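You operate a simulated robot arm through the tools that you are given. There is no shell and no other tool. Be economical: measure what you need, move in short steps, check, and stop when the job is done.

You run a simulated robot arm. Do the job below in one go: nothing can be reset, and whatever is moved stays where it is left.

## Task
Set the gear housing in the black holder and grease the patch beside its bore.
Fine: use the felt dauber and the red tin; dauber back, lid on again. Set down upright: felt dauber. A coat counts when it lies all over at full strength: go over it till it gets no stronger.

The check looks at the end state, three seconds after you hand in, the way a careful person would. Anything else that was tipped, shoved, dropped, spilled or broken makes it a failure. A push-on lid holds only when it is set on centred and level and pressed home; a screw cap is set on level and turned clockwise until tight.

## Robot
A 7-joint arm with a two-finger parallel gripper, fixed in place. Base frame: the origin is at the foot of the arm, x ahead of it, y to its left, z up; the work surface is at about z = 0. Readings come in m, rad, newtons and seconds.
With the tool pointing down near the work surface it reaches from about 0.22 to 0.58 m from the base axis. Its first joint turns from -1.152 to 1.152 rad. Payload 2.5 kg.
The TCP is the grasp point between the finger pads, 0.023 m short of the fingertips. In the tool frame z runs along the fingers and y along their closing line. Largest opening 0.094 m; finger width 0.038, thickness 0.01; the body of the gripper, 0.054 by 0.096 m, starts 0.039 m behind the TCP.
Orientation is that of the tool frame in the base frame, as a unit quaternion [w, x, y, z]. With the fingers straight down and closing along the base's y, the tool's x points along the base's -x, its y along +y and its z along -z.

## Interface
- The arm moves only by the tool servo_tool. Its argument "motion" is a list of rows, each an object of numbers (a shift or turn left out is 0, a gripper value left out holds the last): "tx", "ty", "tz": the shift along the base's x, y, z in units of 50 mm (1.0 is 50 mm); "ax", "ay", "az": the turn, a rotation vector about the base's x, y, z in units of 8 degrees (1.0 is 8 degrees); "hand": the gripper command, from -1 (shut) to 1 (fully open), values between in proportion. In form: [{"tx": .., "ty": .., "tz": .., "ax": .., "ay": .., "az": .., "hand": ..}, ...]. A call has 1 to 12 rows; each row shifts and turns the commanded pose from where the row before left it. A call with a number of a shift or a turn outside -1 to 1 is refused whole. A row lasts 0.2 s, in which the tool goes at most 0.05 m and 0.15 rad; a call with a longer step from one row to the next is refused whole, and so is a gripper value outside its range. A pose out of reach is approached as far as the arm can. The call stops where the force on the tool passes 40 N (or 10 N more than at its start, if that is more) or the arm is blocked; 0.2 s more then pass. Each finger travels about 0.108 m/s and halts on what it meets, pressing with about 27 N; the grip force reading is that of the motor and also rises with nothing between the fingers. The clock runs only during rows and for 0.2 s after the last one: add rows that do not move to give the fingers time. The reply holds the time, the measured pose of the TCP, the force on the tool along the base axes, the opening and the grip force, in the units named above and with some noise, with the torque about the TCP (base axes, N m) and any sound that the robot's microphone picked up.
- Cameras (640 x 400 px; columns grow to the right, rows downward): "scene" is fixed at [0.0692, -0.3969, 0.5343]; the picture's right is [1.00, -0.00, 0.00], its down [-0.00, -0.65, -0.76] and it looks along [0.00, 0.76, -0.65] (base axes); focal length 255 px, centre (320, 200). "wrist" rides on the gripper at [0.086, 0.016, -0.075] in the tool frame; the picture's right is [-0.18, 0.98, 0.00], its down [-0.58, -0.11, -0.81] and it looks along [-0.79, -0.15, 0.59] (tool axes); focal length 243 px, centre (320, 200). There is no depth. A picture from a camera that has moved, and an enlarged one, comes with that camera's place and axes in the base frame and with its lens.
- get_image(camera): a new picture of that camera. No time passes.
- enlarge(camera, box): a new picture of the part [left, top, right, bottom] of that camera's present view, enlarged. No time passes.
- hand_in(): hands the job in; it is judged then, once.

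Work in short steps. Places have to be worked out from the pictures, the camera data and where the tool is seen: move nearer, look again, correct. Check each grasp and each placing, and mend what went wrong. You have 120 turns and 84 pictures in all, those below and enlarged ones among them. Open the gripper and draw the arm clear of the work before you hand the job in, unless the task says otherwise; then end with one line.

The tools are called after "Emit:" as a command line: name --argument value ..., lists and objects as JSON in quotes. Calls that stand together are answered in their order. servo_tool: Moves the arm, as the interface text tells. Its arguments: {"type":"object","properties":{"motion":{"type":"array"}},"required":["motion"]} The other tools are called the same way: get_image (camera) takes a picture; enlarge (camera, box) takes an enlarged picture of a part of a camera's view; hand_in () hands the job in.

At the start:

```text
time_s: 0.0
ee_pos: [0.2858, 0.361, 0.3112]
orientation: [0.0, 0.0, 1.0, 0.001]
wrist_force: [0.2, 0.3, 0.7]
wrist_torque: [0.01, -0.01, 0.0]
grip_width: 0.0941
grip_force: 0.1
```

scene: 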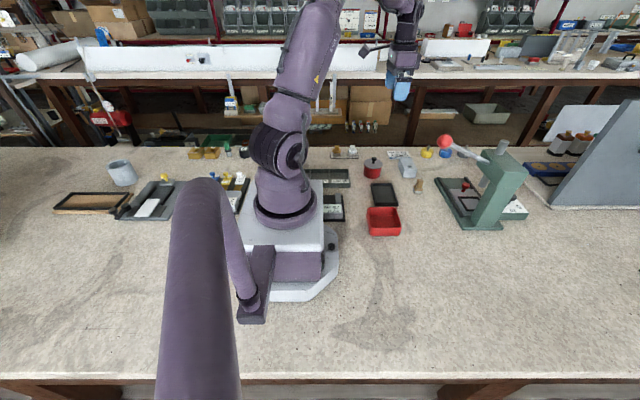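
wrist: 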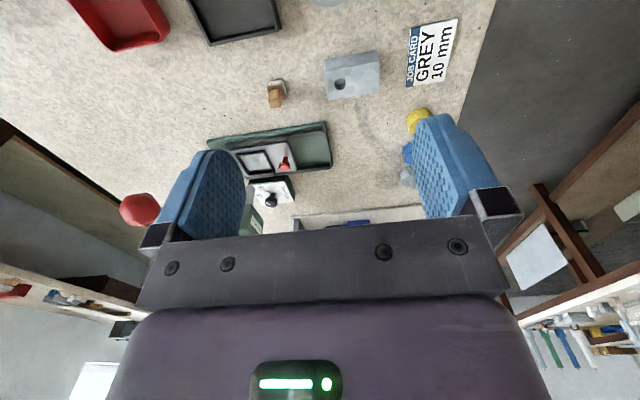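

I start by looking closely at the work area in the scene view.

Emit:
enlarge --camera "scene" --box '[320, 130, 480, 240]'

Emit:
enlarge --camera "scene" --box '[420, 120, 600, 240]'

Emit:
enlarge --camera "wrist" --box '[180, 0, 500, 220]'

```text
3.64 times, centred on (400, 185) of scene
camera zoom: at [0.0692, -0.3969, 0.5343], right [1.0, 0.0, 0.0], down [0.0, -0.65, -0.76], along [0.0, 0.76, -0.65], focal length 927 px, centre (29, 254)
```

zoom: 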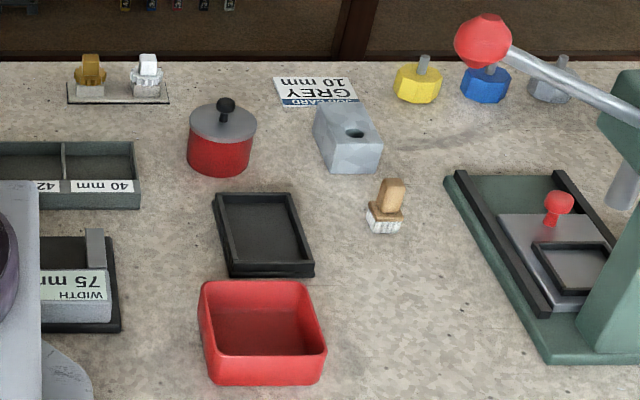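

```text
3.33 times, centred on (510, 180) of scene
camera zoom: at [0.0692, -0.3969, 0.5343], right [1.0, 0.0, 0.0], down [0.0, -0.65, -0.76], along [0.0, 0.76, -0.65], focal length 850 px, centre (-313, 267)
```

zoom: 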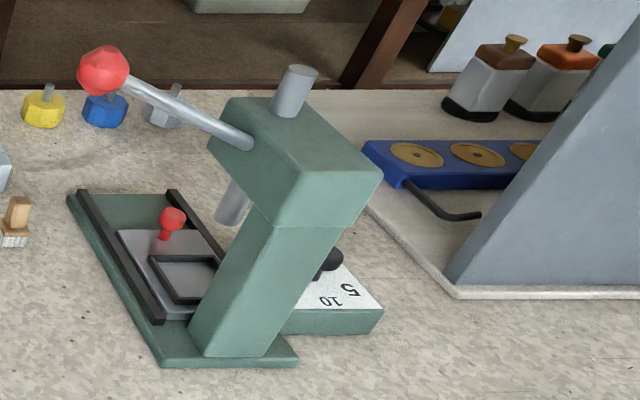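

```text
1.82 times, centred on (340, 110) of wrist
camera zoom: at [0.1991, 0.3759, 0.3864], right [0.18, 0.98, 0.0], down [0.58, -0.11, 0.81], along [0.79, -0.15, -0.59], focal length 441 px, centre (284, 364)
```

zoom: 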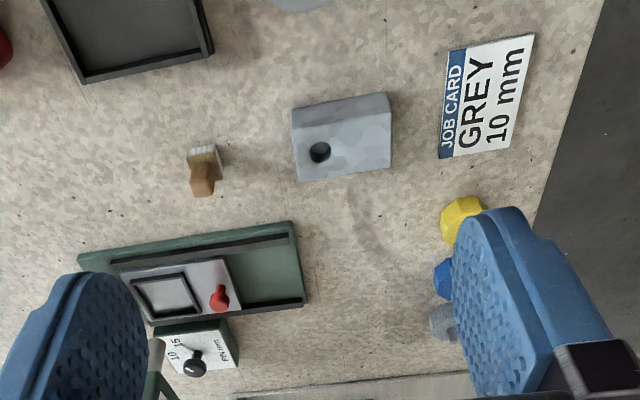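

I'll look closer at the small tools and the tin.

Emit:
enlarge --camera "scene" --box '[328, 138, 392, 178]'

Emit:
enlarge --camera "scene" --box '[392, 150, 440, 200]'

Emit:
enlarge --camera "scene" --box '[170, 130, 260, 200]'

```text
10.00 times, centred on (360, 158) of scene
camera zoom: at [0.0692, -0.3969, 0.5343], right [1.0, 0.0, 0.0], down [0.0, -0.65, -0.76], along [0.0, 0.76, -0.65], focal length 2550 px, centre (-80, 620)
```

zoom: 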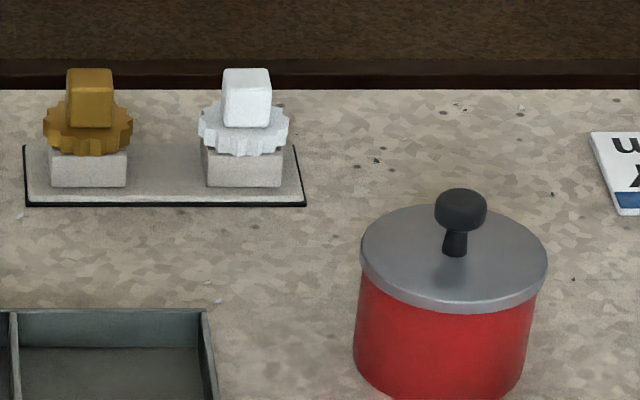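

```text
8.00 times, centred on (416, 175) of scene
camera zoom: at [0.0692, -0.3969, 0.5343], right [1.0, 0.0, 0.0], down [0.0, -0.65, -0.76], along [0.0, 0.76, -0.65], focal length 2040 px, centre (-448, 400)
```

zoom: 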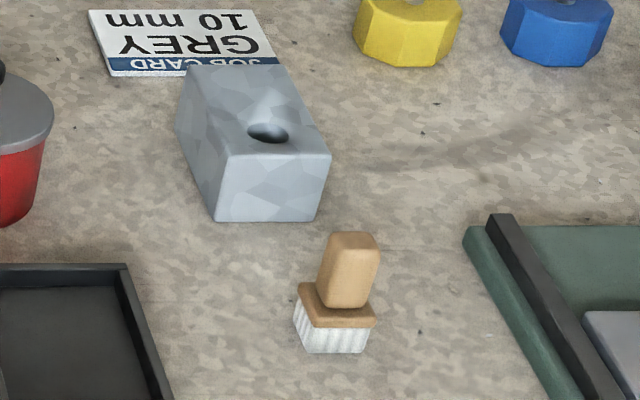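

```text
5.71 times, centred on (215, 165) of scene
camera zoom: at [0.0692, -0.3969, 0.5343], right [1.0, 0.0, 0.0], down [0.0, -0.65, -0.76], along [0.0, 0.76, -0.65], focal length 1457 px, centre (920, 400)
```

zoom: 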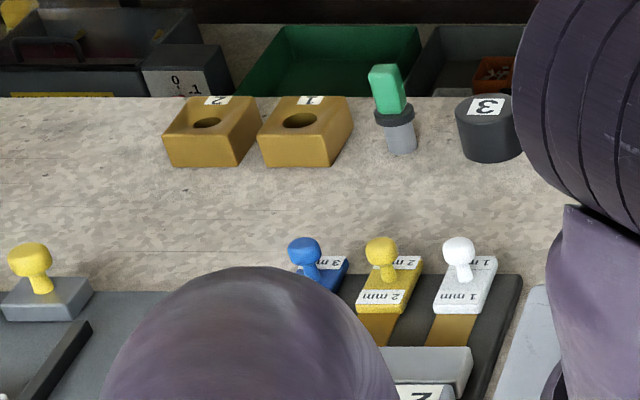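

The wooden-handled block at about (0.395, 0.264) might be a brush or the dauber; I move the arm over to see what else is hidden.

Emit:
servo_tool --motion '[{"ty": -1, "tx": 0.2}, {"ty": -1, "tx": 0.2}, {"ty": -1, "tx": 0.2}, {"ty": -1}, {"ty": -1, "tz": 0.5}]'

Emit:
get_image --camera "scene"

Emit:
get_image --camera "wrist"

```text
refused: row 1 steps farther than a row can; nothing moved
```

```text
75 pictures are left
```

scene: 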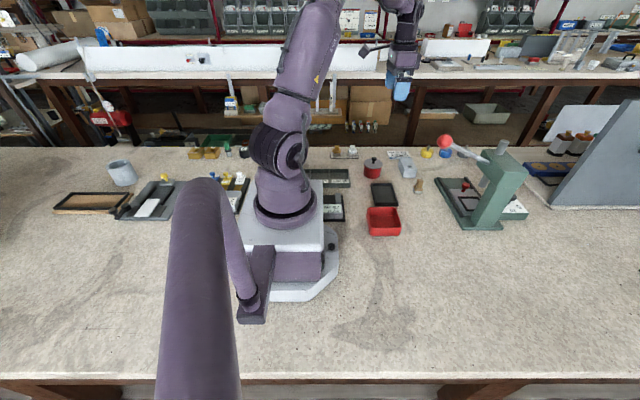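

```text
74 pictures are left
camera wrist: at [0.1991, 0.3759, 0.3864], right [0.18, 0.98, 0.0], down [0.58, -0.11, 0.81], along [0.79, -0.15, -0.59], focal length 243 px, centre (320, 200)
```

wrist: 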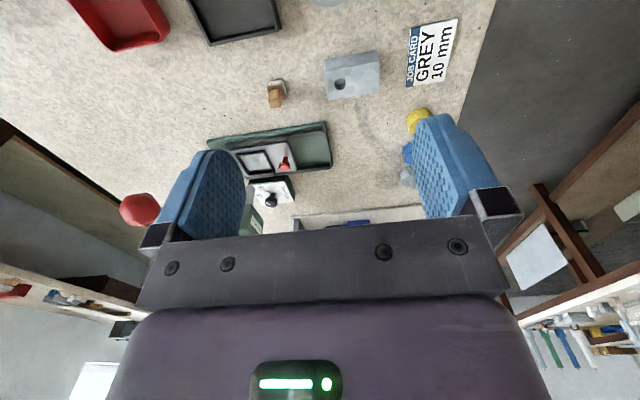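

Row too long; I repeat with legal steps.

Emit:
servo_tool --motion '[{"ty": -0.95, "tx": 0.2}, {"ty": -0.95, "tx": 0.2}, {"ty": -0.95, "tx": 0.2}, {"ty": -0.95}, {"ty": -0.95}]'

Emit:
get_image --camera "scene"

Emit:
get_image --camera "wrist"

```text
time_s: 1.2
ee_pos: [0.3156, 0.1218, 0.3107]
orientation: [0.001, -0.001, 1.0, 0.0]
wrist_force: [0.7, 0.0, 1.1]
wrist_torque: [-0.02, -0.02, 0.01]
grip_width: 0.0939
grip_force: 0.1
```

```text
73 pictures are left
```

scene: 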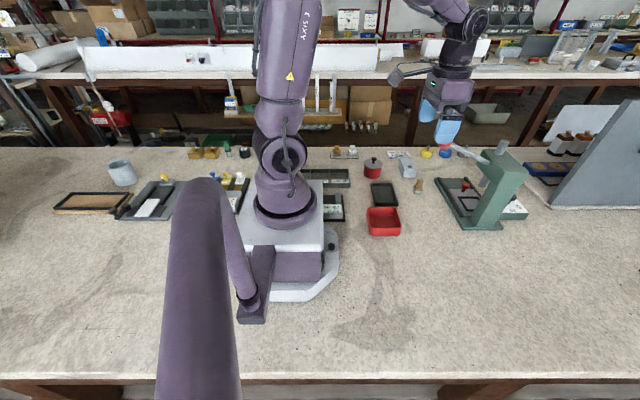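

```text
72 pictures are left
camera wrist: at [0.229, 0.1374, 0.3862], right [0.18, 0.98, 0.0], down [0.58, -0.11, 0.81], along [0.79, -0.15, -0.59], focal length 243 px, centre (320, 200)
```

wrist: 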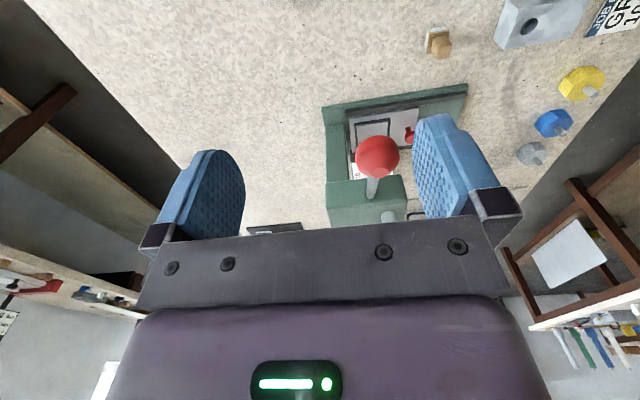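

The wooden-handled piece with the white pad is the only dauber around. I hover above the housing to view its top face.

Emit:
servo_tool --motion '[{"ty": 0.88, "tx": 0.22}, {"ty": 0.88, "tx": 0.22}, {"ty": 0.88, "tx": 0.22}, {"ty": 0.88, "tx": 0.22}, {"ty": 0.88, "tx": 0.22}, {"ty": 0.88, "tx": 0.2}, {"tz": -0.9}, {"tz": -0.9}, {"tz": -0.6}]'

Emit:
get_image --camera "wrist"

```text
time_s: 3.2
ee_pos: [0.3805, 0.3877, 0.1923]
orientation: [0.0, 0.0, 1.0, 0.0]
wrist_force: [-0.2, -0.4, -0.1]
wrist_torque: [0.02, -0.02, -0.02]
grip_width: 0.0941
grip_force: 0.1
```

```text
71 pictures are left
camera wrist: at [0.2941, 0.4023, 0.267], right [0.18, 0.98, 0.0], down [0.58, -0.11, 0.81], along [0.79, -0.15, -0.59], focal length 243 px, centre (320, 200)
```

wrist: 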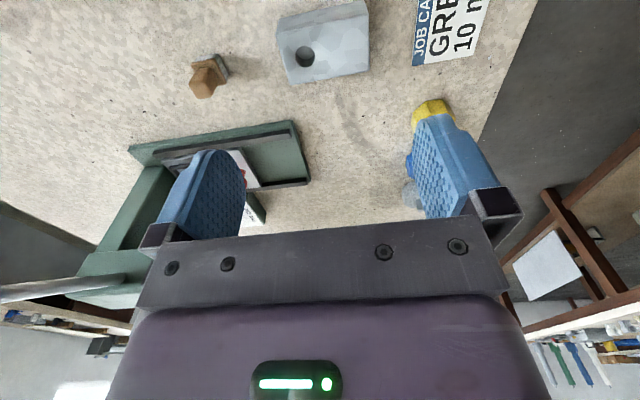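

Emit:
enlarge --camera "wrist" --box '[180, 0, 400, 138]'

```text
2.90 times, centred on (290, 69) of wrist
camera zoom: at [0.2941, 0.4023, 0.267], right [0.18, 0.98, 0.0], down [0.58, -0.11, 0.81], along [0.79, -0.15, -0.59], focal length 703 px, centre (407, 580)
```

zoom: 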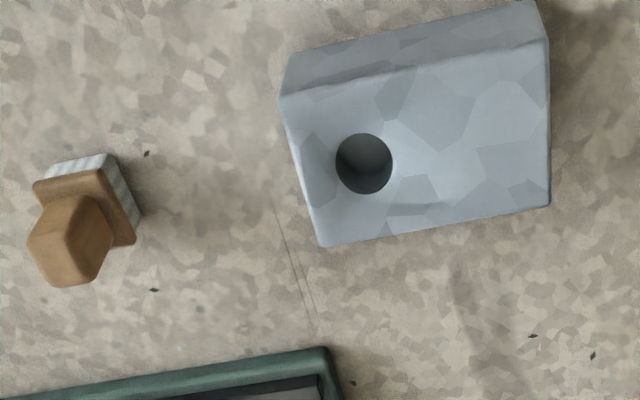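

The housing is about 45×75×34 mm, axis-aligned, centred near (0.390, 0.389), bore toward −y. Now I view the holder and the tin from above.

Emit:
servo_tool --motion '[{"ty": -0.7, "tx": -0.6}, {"ty": -0.7, "tx": -0.6}, {"ty": -0.7, "tx": -0.6}, {"ty": -0.7, "tx": -0.4}, {"ty": 0}]'

Emit:
get_image --camera "wrist"

```text
time_s: 4.4
ee_pos: [0.2703, 0.2471, 0.1911]
orientation: [-0.001, -0.001, 1.0, 0.0]
wrist_force: [0.5, 0.2, 0.3]
wrist_torque: [0.03, 0.02, -0.02]
grip_width: 0.0941
grip_force: 0.1
```

```text
69 pictures are left
camera wrist: at [0.1832, 0.2617, 0.2668], right [0.18, 0.98, 0.0], down [0.58, -0.11, 0.81], along [0.79, -0.15, -0.59], focal length 243 px, centre (320, 200)
```

wrist: 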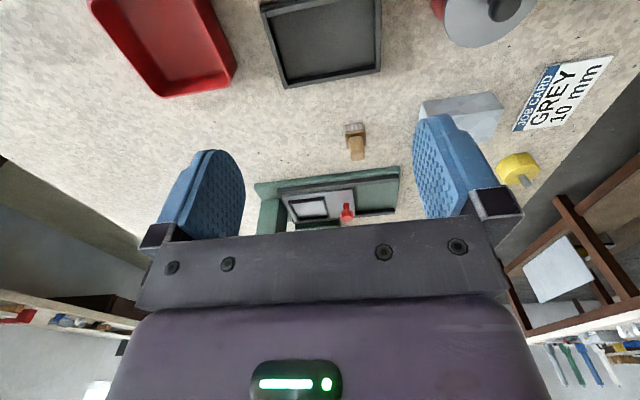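

Emit:
servo_tool --motion '[{"tx": -0.9}, {"tz": 0.9}, {}]'

Emit:
get_image --camera "wrist"

Emit:
enlarge --camera "wrist" --box '[240, 0, 560, 150]'

```text
time_s: 5.2
ee_pos: [0.2254, 0.2471, 0.2362]
orientation: [0.0, 0.0, 1.0, -0.001]
wrist_force: [0.0, -0.7, 0.7]
wrist_torque: [0.03, -0.03, 0.03]
grip_width: 0.0942
grip_force: 0.0
```

```text
68 pictures are left
camera wrist: at [0.1384, 0.2627, 0.3112], right [0.18, 0.98, 0.0], down [0.58, -0.11, 0.81], along [0.79, -0.15, -0.59], focal length 243 px, centre (320, 200)
```

wrist: 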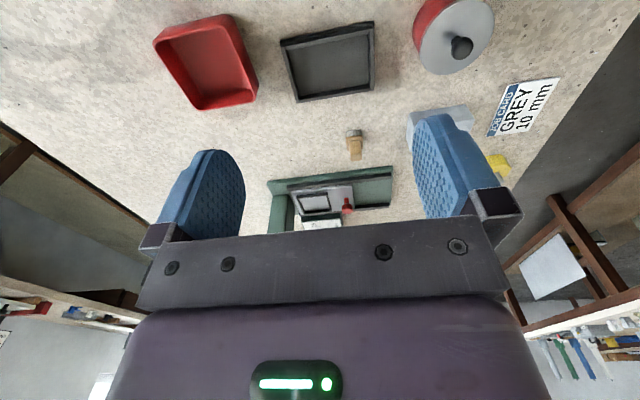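

```text
2.00 times, centred on (400, 75) of wrist
camera zoom: at [0.1384, 0.2627, 0.3112], right [0.18, 0.98, 0.0], down [0.58, -0.11, 0.81], along [0.79, -0.15, -0.59], focal length 485 px, centre (160, 450)
```

zoom: 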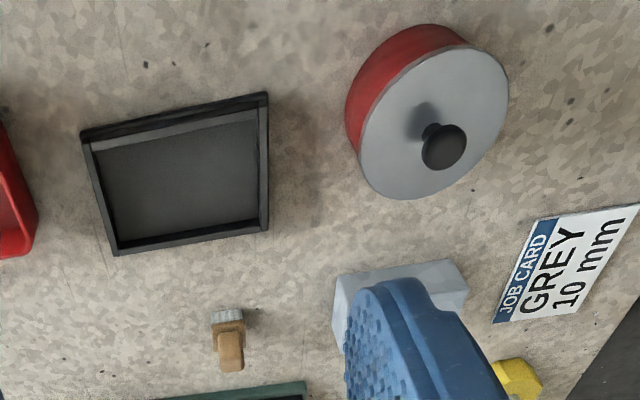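

Holder: outer ≈74×101 mm centred (0.2785, 0.249), axis-aligned. Tin lid centre ≈(0.257, 0.374), top at z≈0.044, knob head z≈0.062. Going above the housing to grasp it along y.

Emit:
servo_tool --motion '[{"tx": 0.66, "ty": 0.57}, {"tx": 0.66, "ty": 0.57}, {"tx": 0.66, "ty": 0.57}, {"tx": 0.66, "ty": 0.57}, {"tx": 0.65, "ty": 0.56}, {"tz": -0.9}, {"tz": -0.9}, {"tz": -0.9}, {}]'

Emit:
get_image --camera "wrist"

```text
time_s: 7.2
ee_pos: [0.39, 0.3896, 0.0999]
orientation: [0.0, 0.0, 1.0, 0.0]
wrist_force: [-0.3, 0.9, -0.3]
wrist_torque: [0.0, -0.02, 0.0]
grip_width: 0.0943
grip_force: 0.0
```

```text
66 pictures are left
camera wrist: at [0.3038, 0.4053, 0.1758], right [0.18, 0.98, 0.0], down [0.58, -0.11, 0.81], along [0.79, -0.15, -0.59], focal length 243 px, centre (320, 200)
```

wrist: 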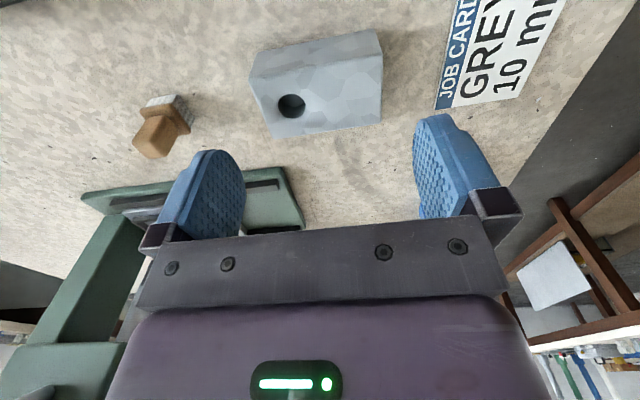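

The second view confirms the housing at x 0.367–0.412, y 0.351–0.427. I descend and grip.

Emit:
servo_tool --motion '[{"tz": -0.6}, {"tz": -0.4}, {"tz": -0.24}, {}, {"hand": -0.3}, {"hand": -1}, {}, {}]'

Emit:
get_image --camera "wrist"

```text
time_s: 9.0
ee_pos: [0.391, 0.3891, 0.0388]
orientation: [0.0, 0.0, 1.0, 0.0]
wrist_force: [-0.2, 1.4, 0.6]
wrist_torque: [0.06, -0.06, 0.05]
grip_width: 0.0784
grip_force: 26.8
```

```text
65 pictures are left
camera wrist: at [0.3037, 0.4045, 0.1142], right [0.18, 0.98, 0.0], down [0.58, -0.11, 0.81], along [0.79, -0.15, -0.59], focal length 243 px, centre (320, 200)
```

wrist: 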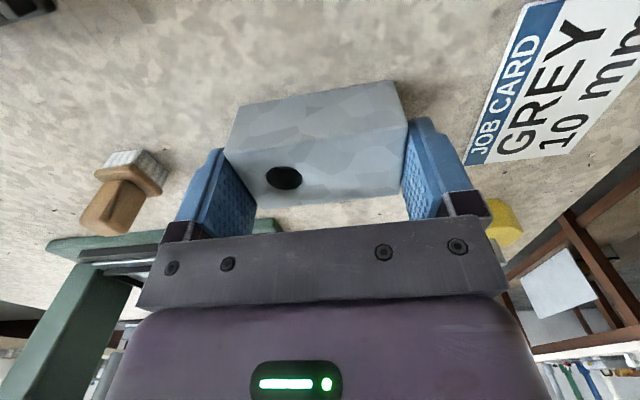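

Housing gripped (78 mm). Lift and carry over the holder.

Emit:
servo_tool --motion '[{"tz": 0.3}, {"tz": 0.6}, {"tz": 0.8}, {"tx": -0.44, "ty": -0.558}, {"tx": -0.44, "ty": -0.558}, {"tx": -0.44, "ty": -0.558}, {"tx": -0.44, "ty": -0.558}, {"tx": -0.44, "ty": -0.558}, {}]'

Emit:
get_image --camera "wrist"

Emit:
enlarge --camera "scene" --box '[340, 140, 440, 240]'

```text
time_s: 11.0
ee_pos: [0.2818, 0.2493, 0.1239]
orientation: [0.0, 0.0, 1.0, 0.001]
wrist_force: [0.4, -0.3, -3.6]
wrist_torque: [0.01, -0.02, 0.0]
grip_width: 0.0785
grip_force: 26.9
```

```text
64 pictures are left
camera wrist: at [0.1946, 0.2642, 0.1994], right [0.18, 0.98, 0.0], down [0.58, -0.11, 0.81], along [0.79, -0.15, -0.59], focal length 243 px, centre (320, 200)
```

wrist: 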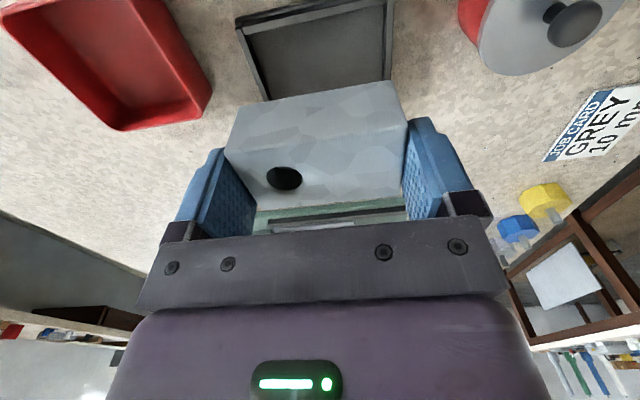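

```text
4.00 times, centred on (390, 190) of scene
camera zoom: at [0.0692, -0.3969, 0.5343], right [1.0, 0.0, 0.0], down [0.0, -0.65, -0.76], along [0.0, 0.76, -0.65], focal length 1020 px, centre (40, 240)
```

zoom: 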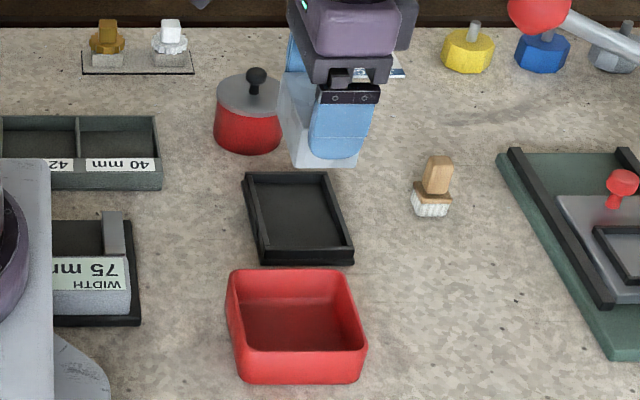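

Well aligned; slight correction, then lower to the holder's floor in stages.

Emit:
servo_tool --motion '[{"tx": -0.03, "ty": 0.02, "tz": -0.5}, {"tz": -0.5}, {"tz": -0.3}, {}]'

Emit:
enlarge --camera "scene" --box '[360, 160, 420, 220]'

Emit:
get_image --camera "wrist"

```text
time_s: 12.0
ee_pos: [0.2804, 0.2507, 0.0576]
orientation: [0.0, -0.001, 1.0, 0.0]
wrist_force: [-0.1, -0.2, -4.2]
wrist_torque: [0.03, -0.03, 0.01]
grip_width: 0.0787
grip_force: 26.7
```

```text
6.67 times, centred on (390, 190) of scene
camera zoom: at [0.0693, -0.3968, 0.5343], right [1.0, 0.0, 0.0], down [0.0, -0.65, -0.76], along [0.0, 0.76, -0.65], focal length 1700 px, centre (-147, 267)
```

zoom: 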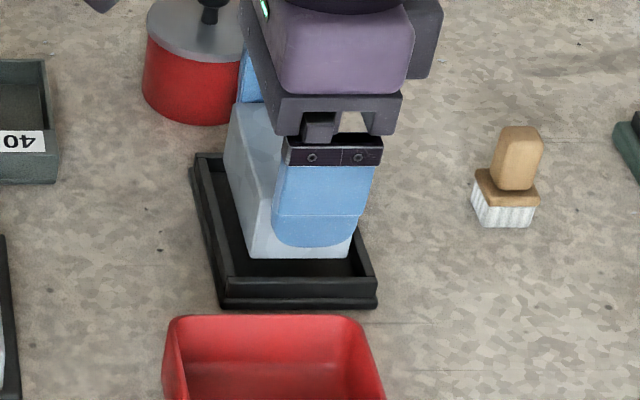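

```text
61 pictures are left
camera wrist: at [0.1929, 0.2652, 0.1337], right [0.18, 0.98, 0.0], down [0.58, -0.11, 0.81], along [0.79, -0.15, -0.59], focal length 243 px, centre (320, 200)
```

wrist: 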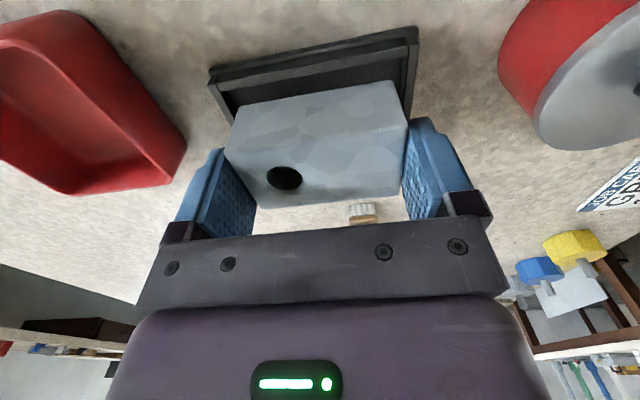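

Clearance is visible on all sides; shift −2 mm in x and lower gently until it seats.

Emit:
servo_tool --motion '[{"tx": -0.04, "tz": -0.1}, {"tz": -0.1}, {"tz": -0.06}, {}]'

```text
time_s: 13.0
ee_pos: [0.2765, 0.2501, 0.0459]
orientation: [0.001, 0.0, 1.0, 0.0]
wrist_force: [0.1, -0.4, -3.1]
wrist_torque: [-0.02, -0.02, -0.02]
grip_width: 0.0785
grip_force: 27.0
```

Emit:
servo_tool --motion '[{"tx": 0.03, "tz": -0.05}, {"tz": -0.02}, {}]'

```text
time_s: 13.8
ee_pos: [0.2788, 0.2513, 0.0429]
orientation: [0.001, 0.0, 1.0, 0.001]
wrist_force: [-4.1, -3.4, 22.2]
wrist_torque: [-0.15, 0.09, 0.01]
grip_width: 0.0786
grip_force: 27.1
```

Force 22 N up: it rests on the floor (~4 mm). Raise a hair to unload, release and lift.

Emit:
servo_tool --motion '[{"tz": 0.02}, {"hand": -0.2}, {"hand": 1}, {}, {"tz": 0.4}, {"tz": 0.8}, {"tz": 0.8}, {"tx": -0.8}, {}]'

Emit:
get_image --camera "wrist"

Emit:
enlarge --camera "scene" --box '[350, 150, 420, 220]'

```text
time_s: 15.8
ee_pos: [0.2388, 0.251, 0.1437]
orientation: [0.0, 0.0, 1.0, 0.0]
wrist_force: [-0.4, -0.2, -0.6]
wrist_torque: [-0.01, 0.02, 0.05]
grip_width: 0.094
grip_force: 0.1
```

```text
60 pictures are left
camera wrist: at [0.1519, 0.2661, 0.2193], right [0.18, 0.98, 0.0], down [0.58, -0.11, 0.81], along [0.79, -0.15, -0.59], focal length 243 px, centre (320, 200)
```

wrist: 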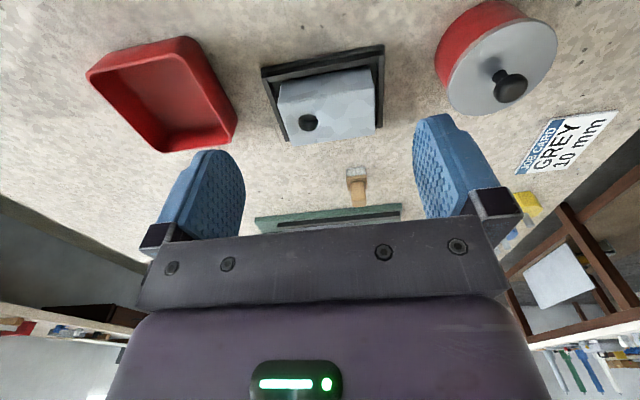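

```text
5.71 times, centred on (385, 185) of scene
camera zoom: at [0.0692, -0.3969, 0.5343], right [1.0, 0.0, 0.0], down [0.0, -0.65, -0.76], along [0.0, 0.76, -0.65], focal length 1457 px, centre (-51, 286)
```

zoom: 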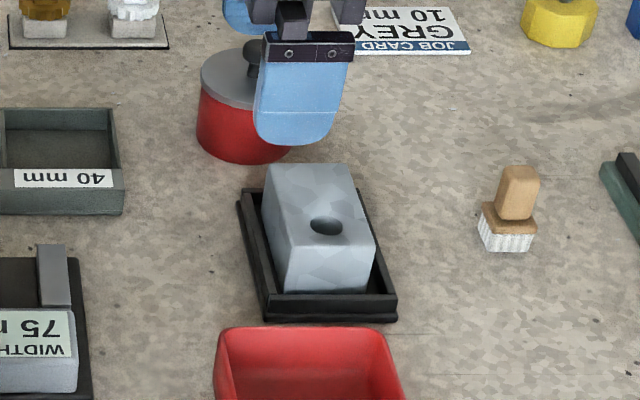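

Emit:
enlarge --camera "wrist" --box '[250, 30, 400, 160]'

```text
3.08 times, centred on (325, 95) of wrist
camera zoom: at [0.1519, 0.2661, 0.2193], right [0.18, 0.98, 0.0], down [0.58, -0.11, 0.81], along [0.79, -0.15, -0.59], focal length 746 px, centre (305, 523)
```

zoom: 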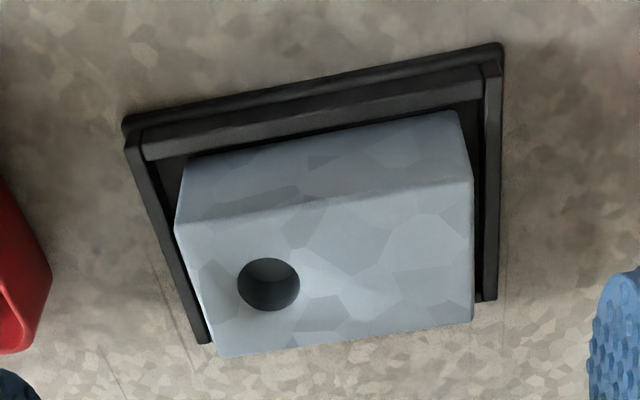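

Housing seated well. Next the lid: hover above the knob.

Emit:
servo_tool --motion '[{"tx": 0.1, "ty": 0.6}, {"tx": 0.1, "ty": 0.6}, {"tx": 0.1, "ty": 0.6}, {"tx": 0.1, "ty": 0.66}, {"tz": -0.3}, {}]'

Emit:
get_image --camera "wrist"

```text
time_s: 17.2
ee_pos: [0.2573, 0.3734, 0.1281]
orientation: [0.0, -0.001, 1.0, 0.0]
wrist_force: [-0.8, -0.2, 0.2]
wrist_torque: [0.02, -0.01, 0.01]
grip_width: 0.0938
grip_force: 0.1
```

```text
57 pictures are left
camera wrist: at [0.1715, 0.3888, 0.2038], right [0.18, 0.98, 0.0], down [0.58, -0.11, 0.81], along [0.79, -0.15, -0.59], focal length 243 px, centre (320, 200)
```

wrist: 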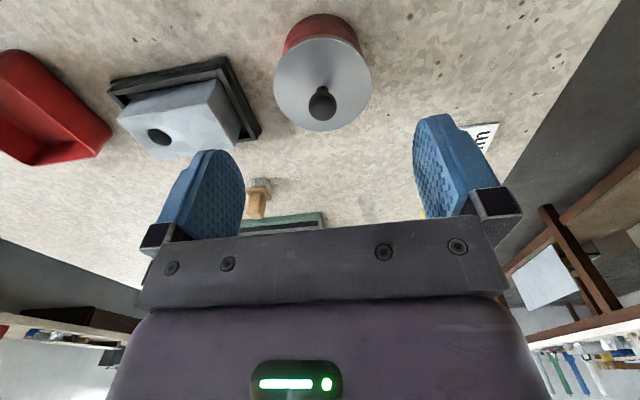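

Knob at ≈(0.2575, 0.374). Descend so the fingertips stay just above the lid, and close on the knob.

Emit:
servo_tool --motion '[{"tz": -0.6}, {"tz": -0.35}, {"tz": -0.16}, {}, {"hand": -0.4}, {"hand": -1}, {}, {}]'

Emit:
get_image --camera "wrist"

```text
time_s: 19.0
ee_pos: [0.2591, 0.3729, 0.0726]
orientation: [0.0, 0.0, 1.0, 0.0]
wrist_force: [0.5, 0.4, -0.4]
wrist_torque: [0.01, -0.02, 0.02]
grip_width: 0.0158
grip_force: 27.6
heard: snap
```

```text
56 pictures are left
camera wrist: at [0.1716, 0.3887, 0.1486], right [0.18, 0.98, 0.0], down [0.58, -0.11, 0.81], along [0.79, -0.15, -0.59], focal length 243 px, centre (320, 200)
```

wrist: 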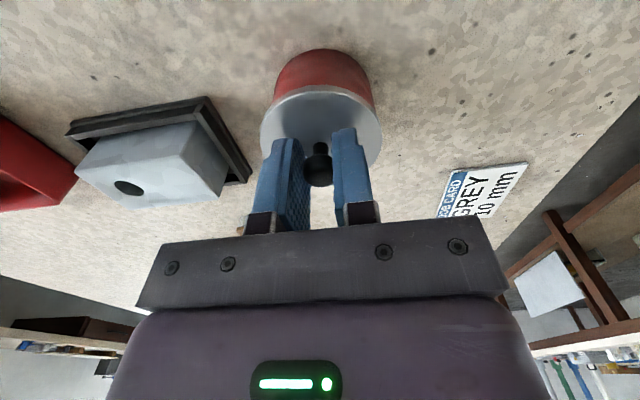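

Knob gripped (a snap was heard, the lid likely let go). Lift slowly and check.

Emit:
servo_tool --motion '[{"tz": 0.1}, {"tz": 0.1}, {"tz": 0.2}, {"tz": 0.3}, {"tz": 0.5}, {}]'

Emit:
get_image --camera "wrist"

Emit:
enlarge --camera "scene" --box '[340, 110, 440, 200]'

```text
time_s: 20.4
ee_pos: [0.2586, 0.3738, 0.1333]
orientation: [0.0, 0.0, 1.0, 0.0]
wrist_force: [-0.5, -0.6, -0.8]
wrist_torque: [-0.03, -0.03, 0.06]
grip_width: 0.0156
grip_force: 26.8
```

```text
55 pictures are left
camera wrist: at [0.1721, 0.3887, 0.2085], right [0.18, 0.98, 0.0], down [0.58, -0.11, 0.81], along [0.79, -0.15, -0.59], focal length 243 px, centre (320, 200)
```

wrist: 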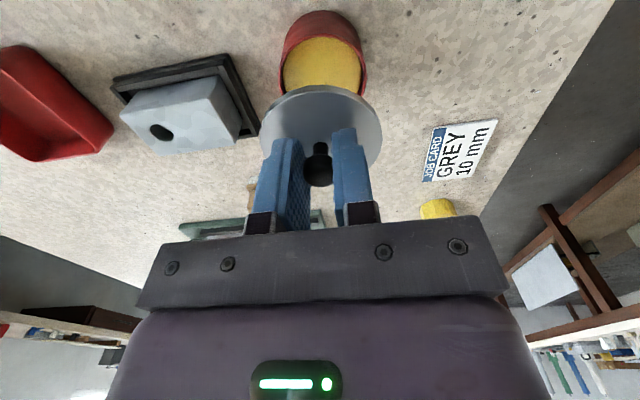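

```text
4.44 times, centred on (390, 155) of scene
camera zoom: at [0.0692, -0.3969, 0.5343], right [1.0, 0.0, 0.0], down [0.0, -0.65, -0.76], along [0.0, 0.76, -0.65], focal length 1133 px, centre (9, 400)
```

zoom: 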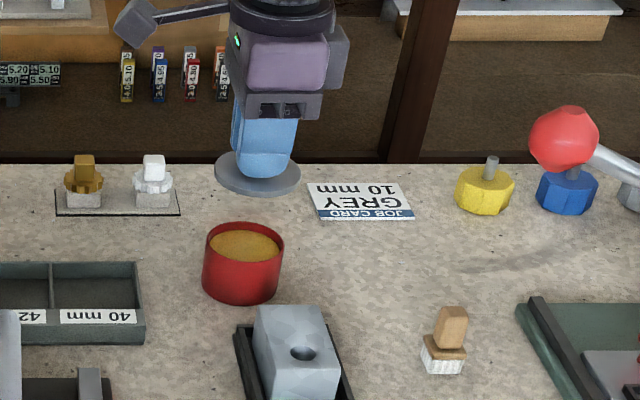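

The tin is full of yellow grease near the rim. I carry the lid to the free spot at (0.385, 0.375) and lower until contact.

Emit:
servo_tool --motion '[{"tx": 0.8}, {"tx": 0.8}, {"tx": 0.9}, {"tz": -0.8}, {"tz": -0.7}, {"tz": -0.2}, {}]'

Emit:
enlarge --camera "scene" --box '[370, 120, 450, 200]'

```text
time_s: 22.0
ee_pos: [0.3823, 0.3731, 0.0484]
orientation: [0.0, 0.0, 1.0, 0.0]
wrist_force: [0.7, 0.4, -0.6]
wrist_torque: [0.0, 0.01, -0.01]
grip_width: 0.0158
grip_force: 26.7
```

```text
5.00 times, centred on (410, 160) of scene
camera zoom: at [0.0692, -0.3969, 0.5343], right [1.0, 0.0, 0.0], down [0.0, -0.65, -0.76], along [0.0, 0.76, -0.65], focal length 1275 px, centre (-130, 400)
```

zoom: 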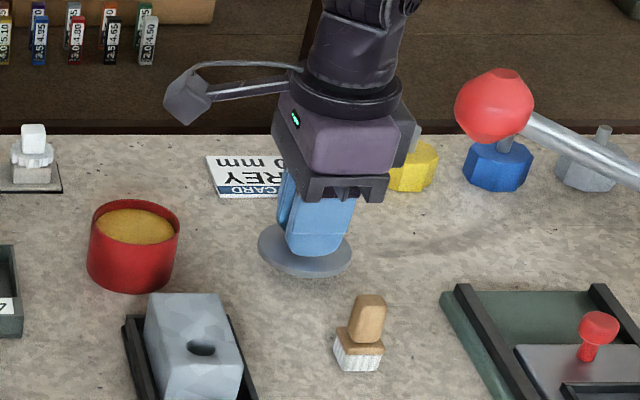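

Still a little above the table; I lower in small steps until I feel contact.

Emit:
servo_tool --motion '[{"tz": -0.1}, {"tz": -0.06}, {}]'

```text
time_s: 22.8
ee_pos: [0.383, 0.3745, 0.0405]
orientation: [0.0, 0.0, 1.0, 0.0]
wrist_force: [-0.6, 0.5, -0.2]
wrist_torque: [0.01, -0.01, 0.0]
grip_width: 0.0157
grip_force: 26.4
```

Emit:
servo_tool --motion '[{"tz": -0.05}, {"tz": -0.04}, {}]'

```text
time_s: 23.6
ee_pos: [0.3833, 0.3735, 0.0354]
orientation: [0.0, 0.0, 1.0, 0.0]
wrist_force: [-0.2, 0.3, -0.3]
wrist_torque: [-0.01, 0.03, 0.01]
grip_width: 0.0157
grip_force: 26.9
```

Emit:
servo_tool --motion '[{"tz": -0.04}, {"tz": -0.04}, {}]'

Emit:
enlarge --camera "scene" --box '[390, 140, 440, 190]'

```text
time_s: 24.4
ee_pos: [0.3834, 0.3734, 0.0319]
orientation: [0.0, 0.0, 1.0, 0.0]
wrist_force: [-1.5, 0.2, -0.1]
wrist_torque: [-0.02, -0.01, 0.0]
grip_width: 0.0156
grip_force: 27.6
```

```text
8.00 times, centred on (415, 165) of scene
camera zoom: at [0.0692, -0.3969, 0.5343], right [1.0, 0.0, 0.0], down [0.0, -0.65, -0.76], along [0.0, 0.76, -0.65], focal length 2040 px, centre (-440, 480)
```

zoom: 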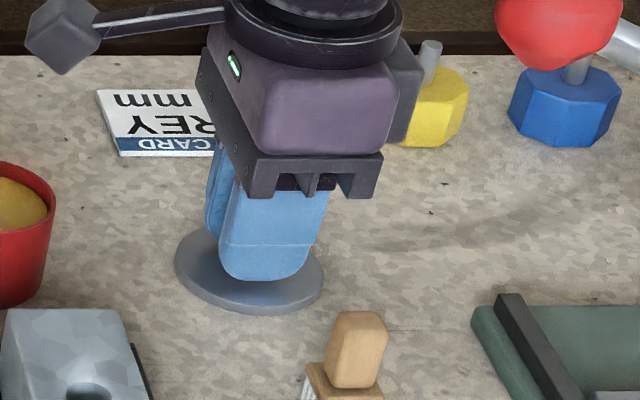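

Emit:
servo_tool --motion '[{"tz": -0.03}, {"tz": -0.03}, {}]'

```text
time_s: 25.2
ee_pos: [0.3842, 0.3743, 0.0306]
orientation: [0.001, -0.001, 1.0, 0.001]
wrist_force: [-5.0, -2.5, 19.5]
wrist_torque: [-0.04, 0.14, -0.03]
grip_width: 0.0157
grip_force: 27.1
```

Lid rests on the table (TCP 0.031; on the tin it was 0.0726). Release and rise.

Emit:
servo_tool --motion '[{"tz": 0.02}, {"hand": -0.2}, {}, {"tz": 0.5}, {"tz": 0.9}, {"tz": 0.5, "hand": 1}, {}]'

Emit:
get_image --camera "wrist"

```text
time_s: 26.8
ee_pos: [0.3827, 0.3735, 0.1243]
orientation: [0.0, 0.0, 1.0, 0.0]
wrist_force: [-0.3, 0.9, 0.1]
wrist_torque: [0.0, 0.01, -0.03]
grip_width: 0.0942
grip_force: 0.1
```

```text
51 pictures are left
camera wrist: at [0.2966, 0.3893, 0.2003], right [0.18, 0.98, 0.0], down [0.58, -0.11, 0.81], along [0.79, -0.15, -0.59], focal length 243 px, centre (320, 200)
```

wrist: 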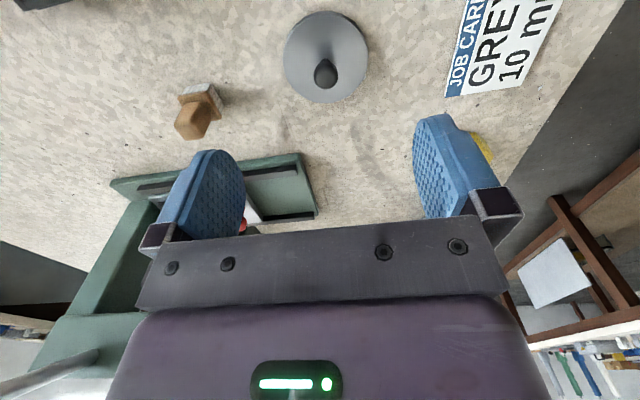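

The press's red lever ball is at about (0.367, 0.157, 0.248), so I keep clear of it. Hover over the dauber.

Emit:
servo_tool --motion '[{"tx": 0.05, "ty": -0.6}, {"tx": 0.05, "ty": -0.6}, {"tx": 0.05, "ty": -0.5}, {"tx": 0.05, "ty": -0.42}, {"tz": 0.1}, {}]'

Emit:
get_image --camera "wrist"

Emit:
enlarge --camera "wrist" --box '[250, 20, 410, 120]'

```text
time_s: 28.2
ee_pos: [0.3945, 0.2688, 0.1297]
orientation: [0.0, -0.001, 1.0, 0.0]
wrist_force: [0.4, 0.0, 0.3]
wrist_torque: [-0.04, -0.02, 0.02]
grip_width: 0.0941
grip_force: 0.0
```

```text
50 pictures are left
camera wrist: at [0.3071, 0.283, 0.2048], right [0.18, 0.98, 0.0], down [0.58, -0.11, 0.81], along [0.79, -0.15, -0.59], focal length 243 px, centre (320, 200)
```

wrist: 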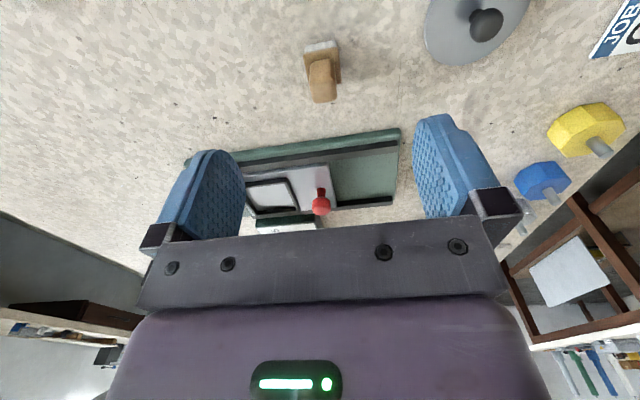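

```text
4.00 times, centred on (330, 70) of wrist
camera zoom: at [0.3071, 0.283, 0.2048], right [0.18, 0.98, 0.0], down [0.58, -0.11, 0.81], along [0.79, -0.15, -0.59], focal length 970 px, centre (280, 720)
```

zoom: 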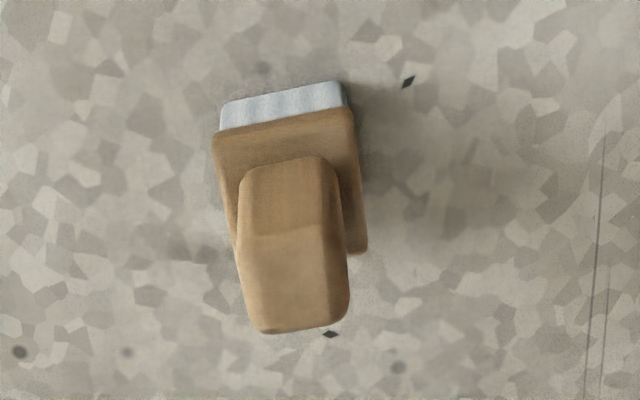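

Dauber: collar 25 mm square centred (0.3945, 0.269), handle top z≈0.048. Descend to z=0.050 and grip the handle.

Emit:
servo_tool --motion '[{"tz": -0.7}, {"tz": -0.6}, {"tz": -0.29}, {}, {"hand": -0.4}, {"hand": -1}, {}, {}, {}]'

Emit:
get_image --camera "wrist"

```text
time_s: 30.2
ee_pos: [0.3935, 0.2675, 0.049]
orientation: [-0.001, 0.0, 1.0, 0.0]
wrist_force: [0.9, 0.9, -0.6]
wrist_torque: [-0.01, -0.03, 0.01]
grip_width: 0.0177
grip_force: 27.0
```

```text
48 pictures are left
camera wrist: at [0.3076, 0.2829, 0.1249], right [0.18, 0.98, 0.0], down [0.58, -0.11, 0.81], along [0.79, -0.15, -0.59], focal length 243 px, centre (320, 200)
```

wrist: 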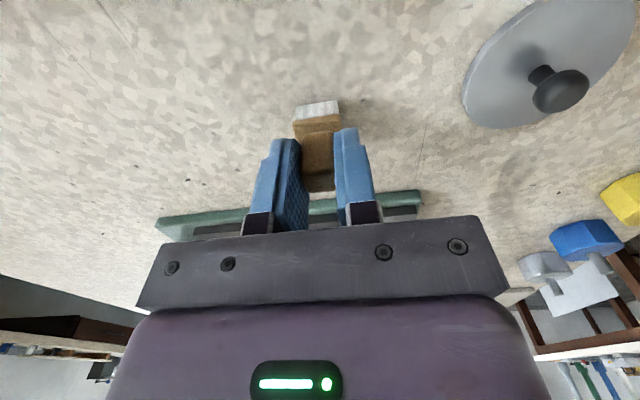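

Handle gripped. Lift and carry over the open tin.

Emit:
servo_tool --motion '[{"tz": 0.5}, {"tz": 0.9}, {"tz": 0.6}, {"tx": -0.68, "ty": 0.53}, {"tx": -0.68, "ty": 0.53}, {"tx": -0.68, "ty": 0.53}, {"tx": -0.67, "ty": 0.53}, {"tz": -0.6}, {}]'

Emit:
get_image --camera "wrist"

Emit:
enlarge --camera "scene" --box '[340, 130, 410, 190]'

```text
time_s: 32.2
ee_pos: [0.2573, 0.375, 0.1202]
orientation: [0.0, 0.0, 1.0, 0.0]
wrist_force: [0.1, 0.4, -0.9]
wrist_torque: [0.0, 0.02, -0.02]
grip_width: 0.0176
grip_force: 26.8
```

```text
47 pictures are left
camera wrist: at [0.1709, 0.3896, 0.195], right [0.18, 0.98, 0.0], down [0.58, -0.11, 0.81], along [0.79, -0.15, -0.59], focal length 243 px, centre (320, 200)
```

wrist: 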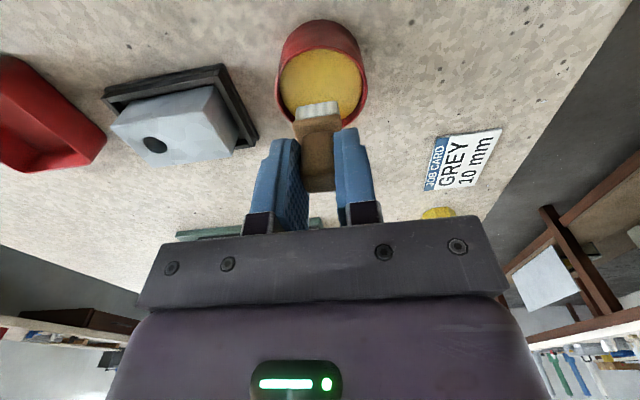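

```text
6.67 times, centred on (375, 160) of scene
camera zoom: at [0.0692, -0.3968, 0.5343], right [1.0, 0.0, 0.0], down [0.0, -0.65, -0.76], along [0.0, 0.76, -0.65], focal length 1700 px, centre (-47, 467)
```

zoom: 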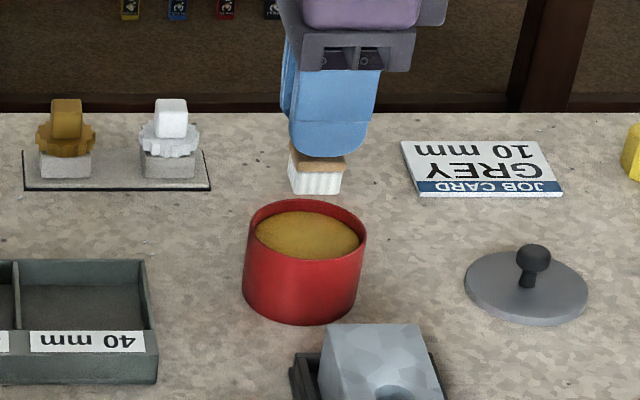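

Centred over the tin. Grease level ≈0.036, felt bottom is TCP−0.049. Dip gently.

Emit:
servo_tool --motion '[{"tz": -0.4}, {"tz": -0.25}, {"tz": -0.1}, {}, {}]'

Emit:
enlarge --camera "scene" --box '[340, 130, 410, 190]'

```text
time_s: 33.4
ee_pos: [0.2587, 0.3738, 0.0825]
orientation: [0.0, 0.0, 1.0, 0.0]
wrist_force: [-6.1, -7.8, 23.8]
wrist_torque: [-0.24, 0.28, 0.03]
grip_width: 0.0176
grip_force: 26.8
```

```text
6.67 times, centred on (375, 160) of scene
camera zoom: at [0.0692, -0.3969, 0.5343], right [1.0, 0.0, 0.0], down [0.0, -0.65, -0.76], along [0.0, 0.76, -0.65], focal length 1700 px, centre (-47, 467)
```

zoom: 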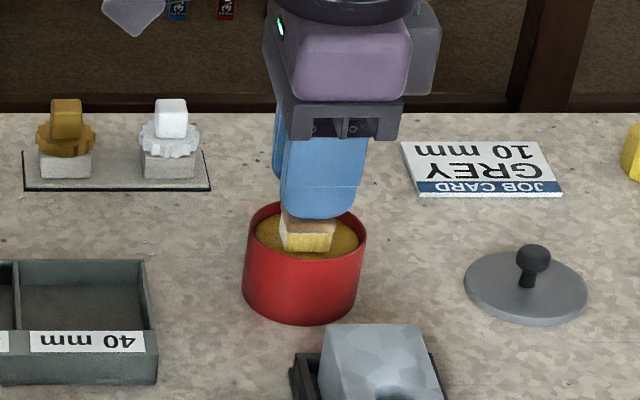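

Felt is loaded with grease. Now over to the housing's top beside the bore at (0.280, 0.266).

Emit:
servo_tool --motion '[{"tz": 0.3}, {"tz": 0.6}, {"tz": 0.2}, {"tx": 0.15, "ty": -0.73}, {"tx": 0.15, "ty": -0.72}, {"tx": 0.15, "ty": -0.72}, {"tz": -0.5}, {"tz": -0.3}, {}]'

Emit:
get_image --camera "wrist"

Emit:
enlarge --camera "scene" --box '[350, 150, 420, 210]'

```text
time_s: 35.4
ee_pos: [0.2803, 0.2661, 0.0975]
orientation: [0.0, -0.002, 1.0, 0.0]
wrist_force: [-0.4, 0.0, -0.6]
wrist_torque: [-0.03, -0.02, -0.01]
grip_width: 0.0173
grip_force: 26.9
```

```text
44 pictures are left
camera wrist: at [0.194, 0.2806, 0.1722], right [0.18, 0.98, 0.0], down [0.58, -0.11, 0.81], along [0.79, -0.15, -0.59], focal length 243 px, centre (320, 200)
```

wrist: 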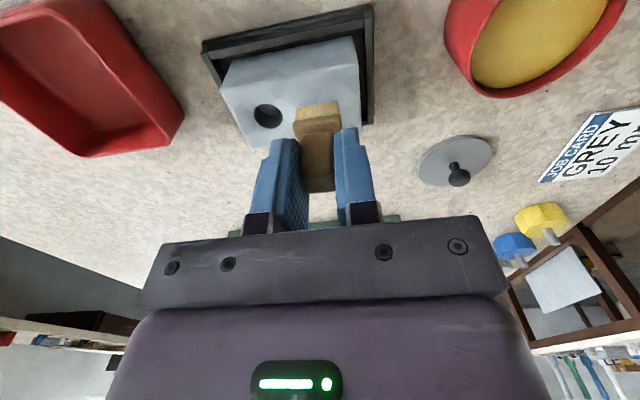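

```text
6.67 times, centred on (385, 180) of scene
camera zoom: at [0.0692, -0.3969, 0.5343], right [1.0, 0.0, 0.0], down [0.0, -0.65, -0.76], along [0.0, 0.76, -0.65], focal length 1700 px, centre (-113, 333)
```

zoom: 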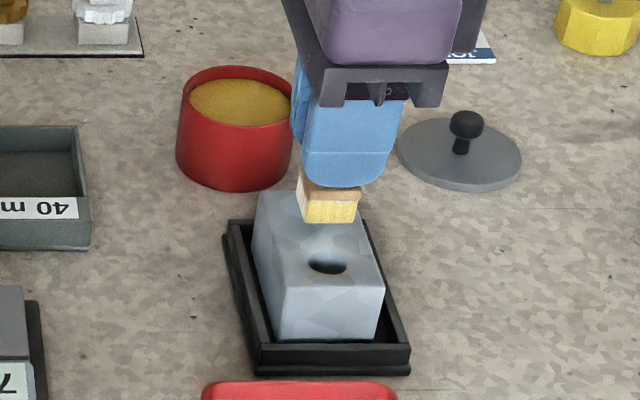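

Aligned. Press down gently.

Emit:
servo_tool --motion '[{"tz": -0.14}, {"tz": -0.06}, {}, {}]'

```text
time_s: 36.4
ee_pos: [0.2823, 0.2666, 0.0882]
orientation: [0.002, -0.001, 1.0, 0.001]
wrist_force: [-2.9, -4.3, 32.5]
wrist_torque: [-0.2, -0.05, -0.04]
grip_width: 0.0175
grip_force: 26.8
```

Contact at z≈0.0885. Lift to inspect the mark.

Emit:
servo_tool --motion '[{"tz": 0.4}, {"tz": 0.6}, {"tx": -0.7}, {}]'

Emit:
enlarge --camera "wrist" --box '[190, 0, 450, 160]'

```text
time_s: 37.4
ee_pos: [0.245, 0.2652, 0.1381]
orientation: [0.0, 0.0, 1.0, 0.0]
wrist_force: [-0.2, 0.2, -1.3]
wrist_torque: [-0.01, 0.02, 0.0]
grip_width: 0.0174
grip_force: 26.7
```

```text
2.46 times, centred on (320, 80) of wrist
camera zoom: at [0.1586, 0.2802, 0.2127], right [0.18, 0.98, 0.0], down [0.58, -0.11, 0.81], along [0.79, -0.15, -0.59], focal length 597 px, centre (320, 495)
```

zoom: 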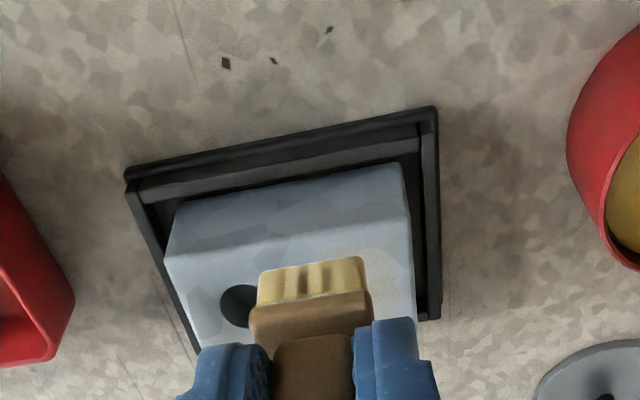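

Emit:
servo_tool --motion '[{"tx": -0.9}, {"ty": 0.6}, {}]'

Emit:
enlarge --camera "wrist" --box '[190, 0, 450, 160]'

Emit:
enlarge --camera "scene" --box '[365, 165, 405, 205]'

```text
time_s: 38.2
ee_pos: [0.2007, 0.295, 0.1379]
orientation: [-0.001, 0.0, 1.0, 0.0]
wrist_force: [1.0, -0.6, 0.2]
wrist_torque: [0.02, 0.01, -0.02]
grip_width: 0.0176
grip_force: 27.4
```

```text
2.46 times, centred on (320, 80) of wrist
camera zoom: at [0.1136, 0.3103, 0.2122], right [0.18, 0.98, 0.0], down [0.58, -0.11, 0.81], along [0.79, -0.15, -0.59], focal length 597 px, centre (320, 495)
```

zoom: 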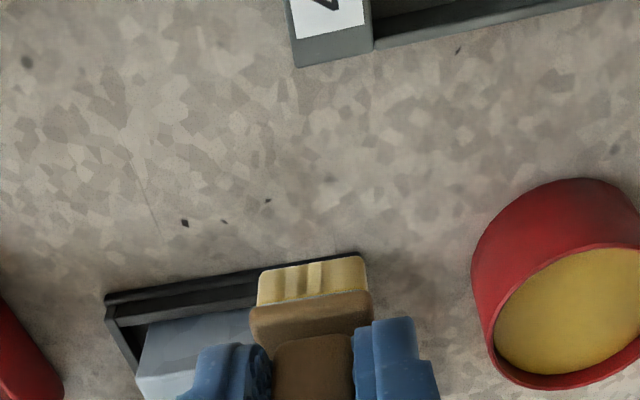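

```text
10.00 times, centred on (385, 185) of scene
camera zoom: at [0.0692, -0.3969, 0.5343], right [1.0, 0.0, 0.0], down [0.0, -0.65, -0.76], along [0.0, 0.76, -0.65], focal length 2550 px, centre (-330, 350)
```

zoom: 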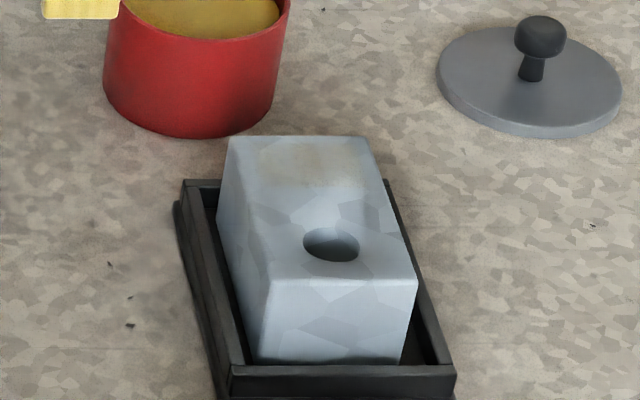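

Emit:
enlarge --camera "scene" --box '[384, 176, 404, 192]'

```text
16.00 times, centred on (394, 184) of scene
camera zoom: at [0.0692, -0.3969, 0.5343], right [1.0, 0.0, 0.0], down [0.0, -0.65, -0.76], along [0.0, 0.76, -0.65], focal length 4079 px, centre (-864, 456)
```

zoom: 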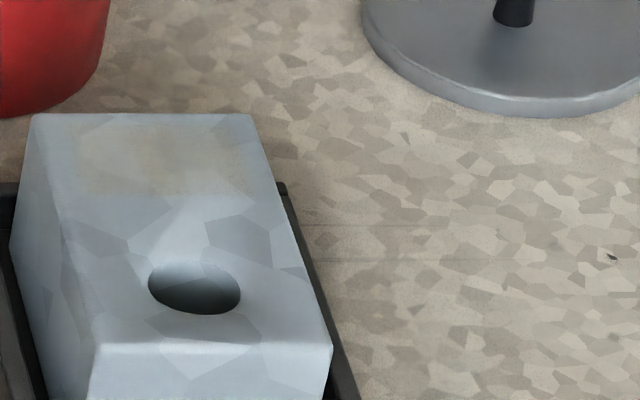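

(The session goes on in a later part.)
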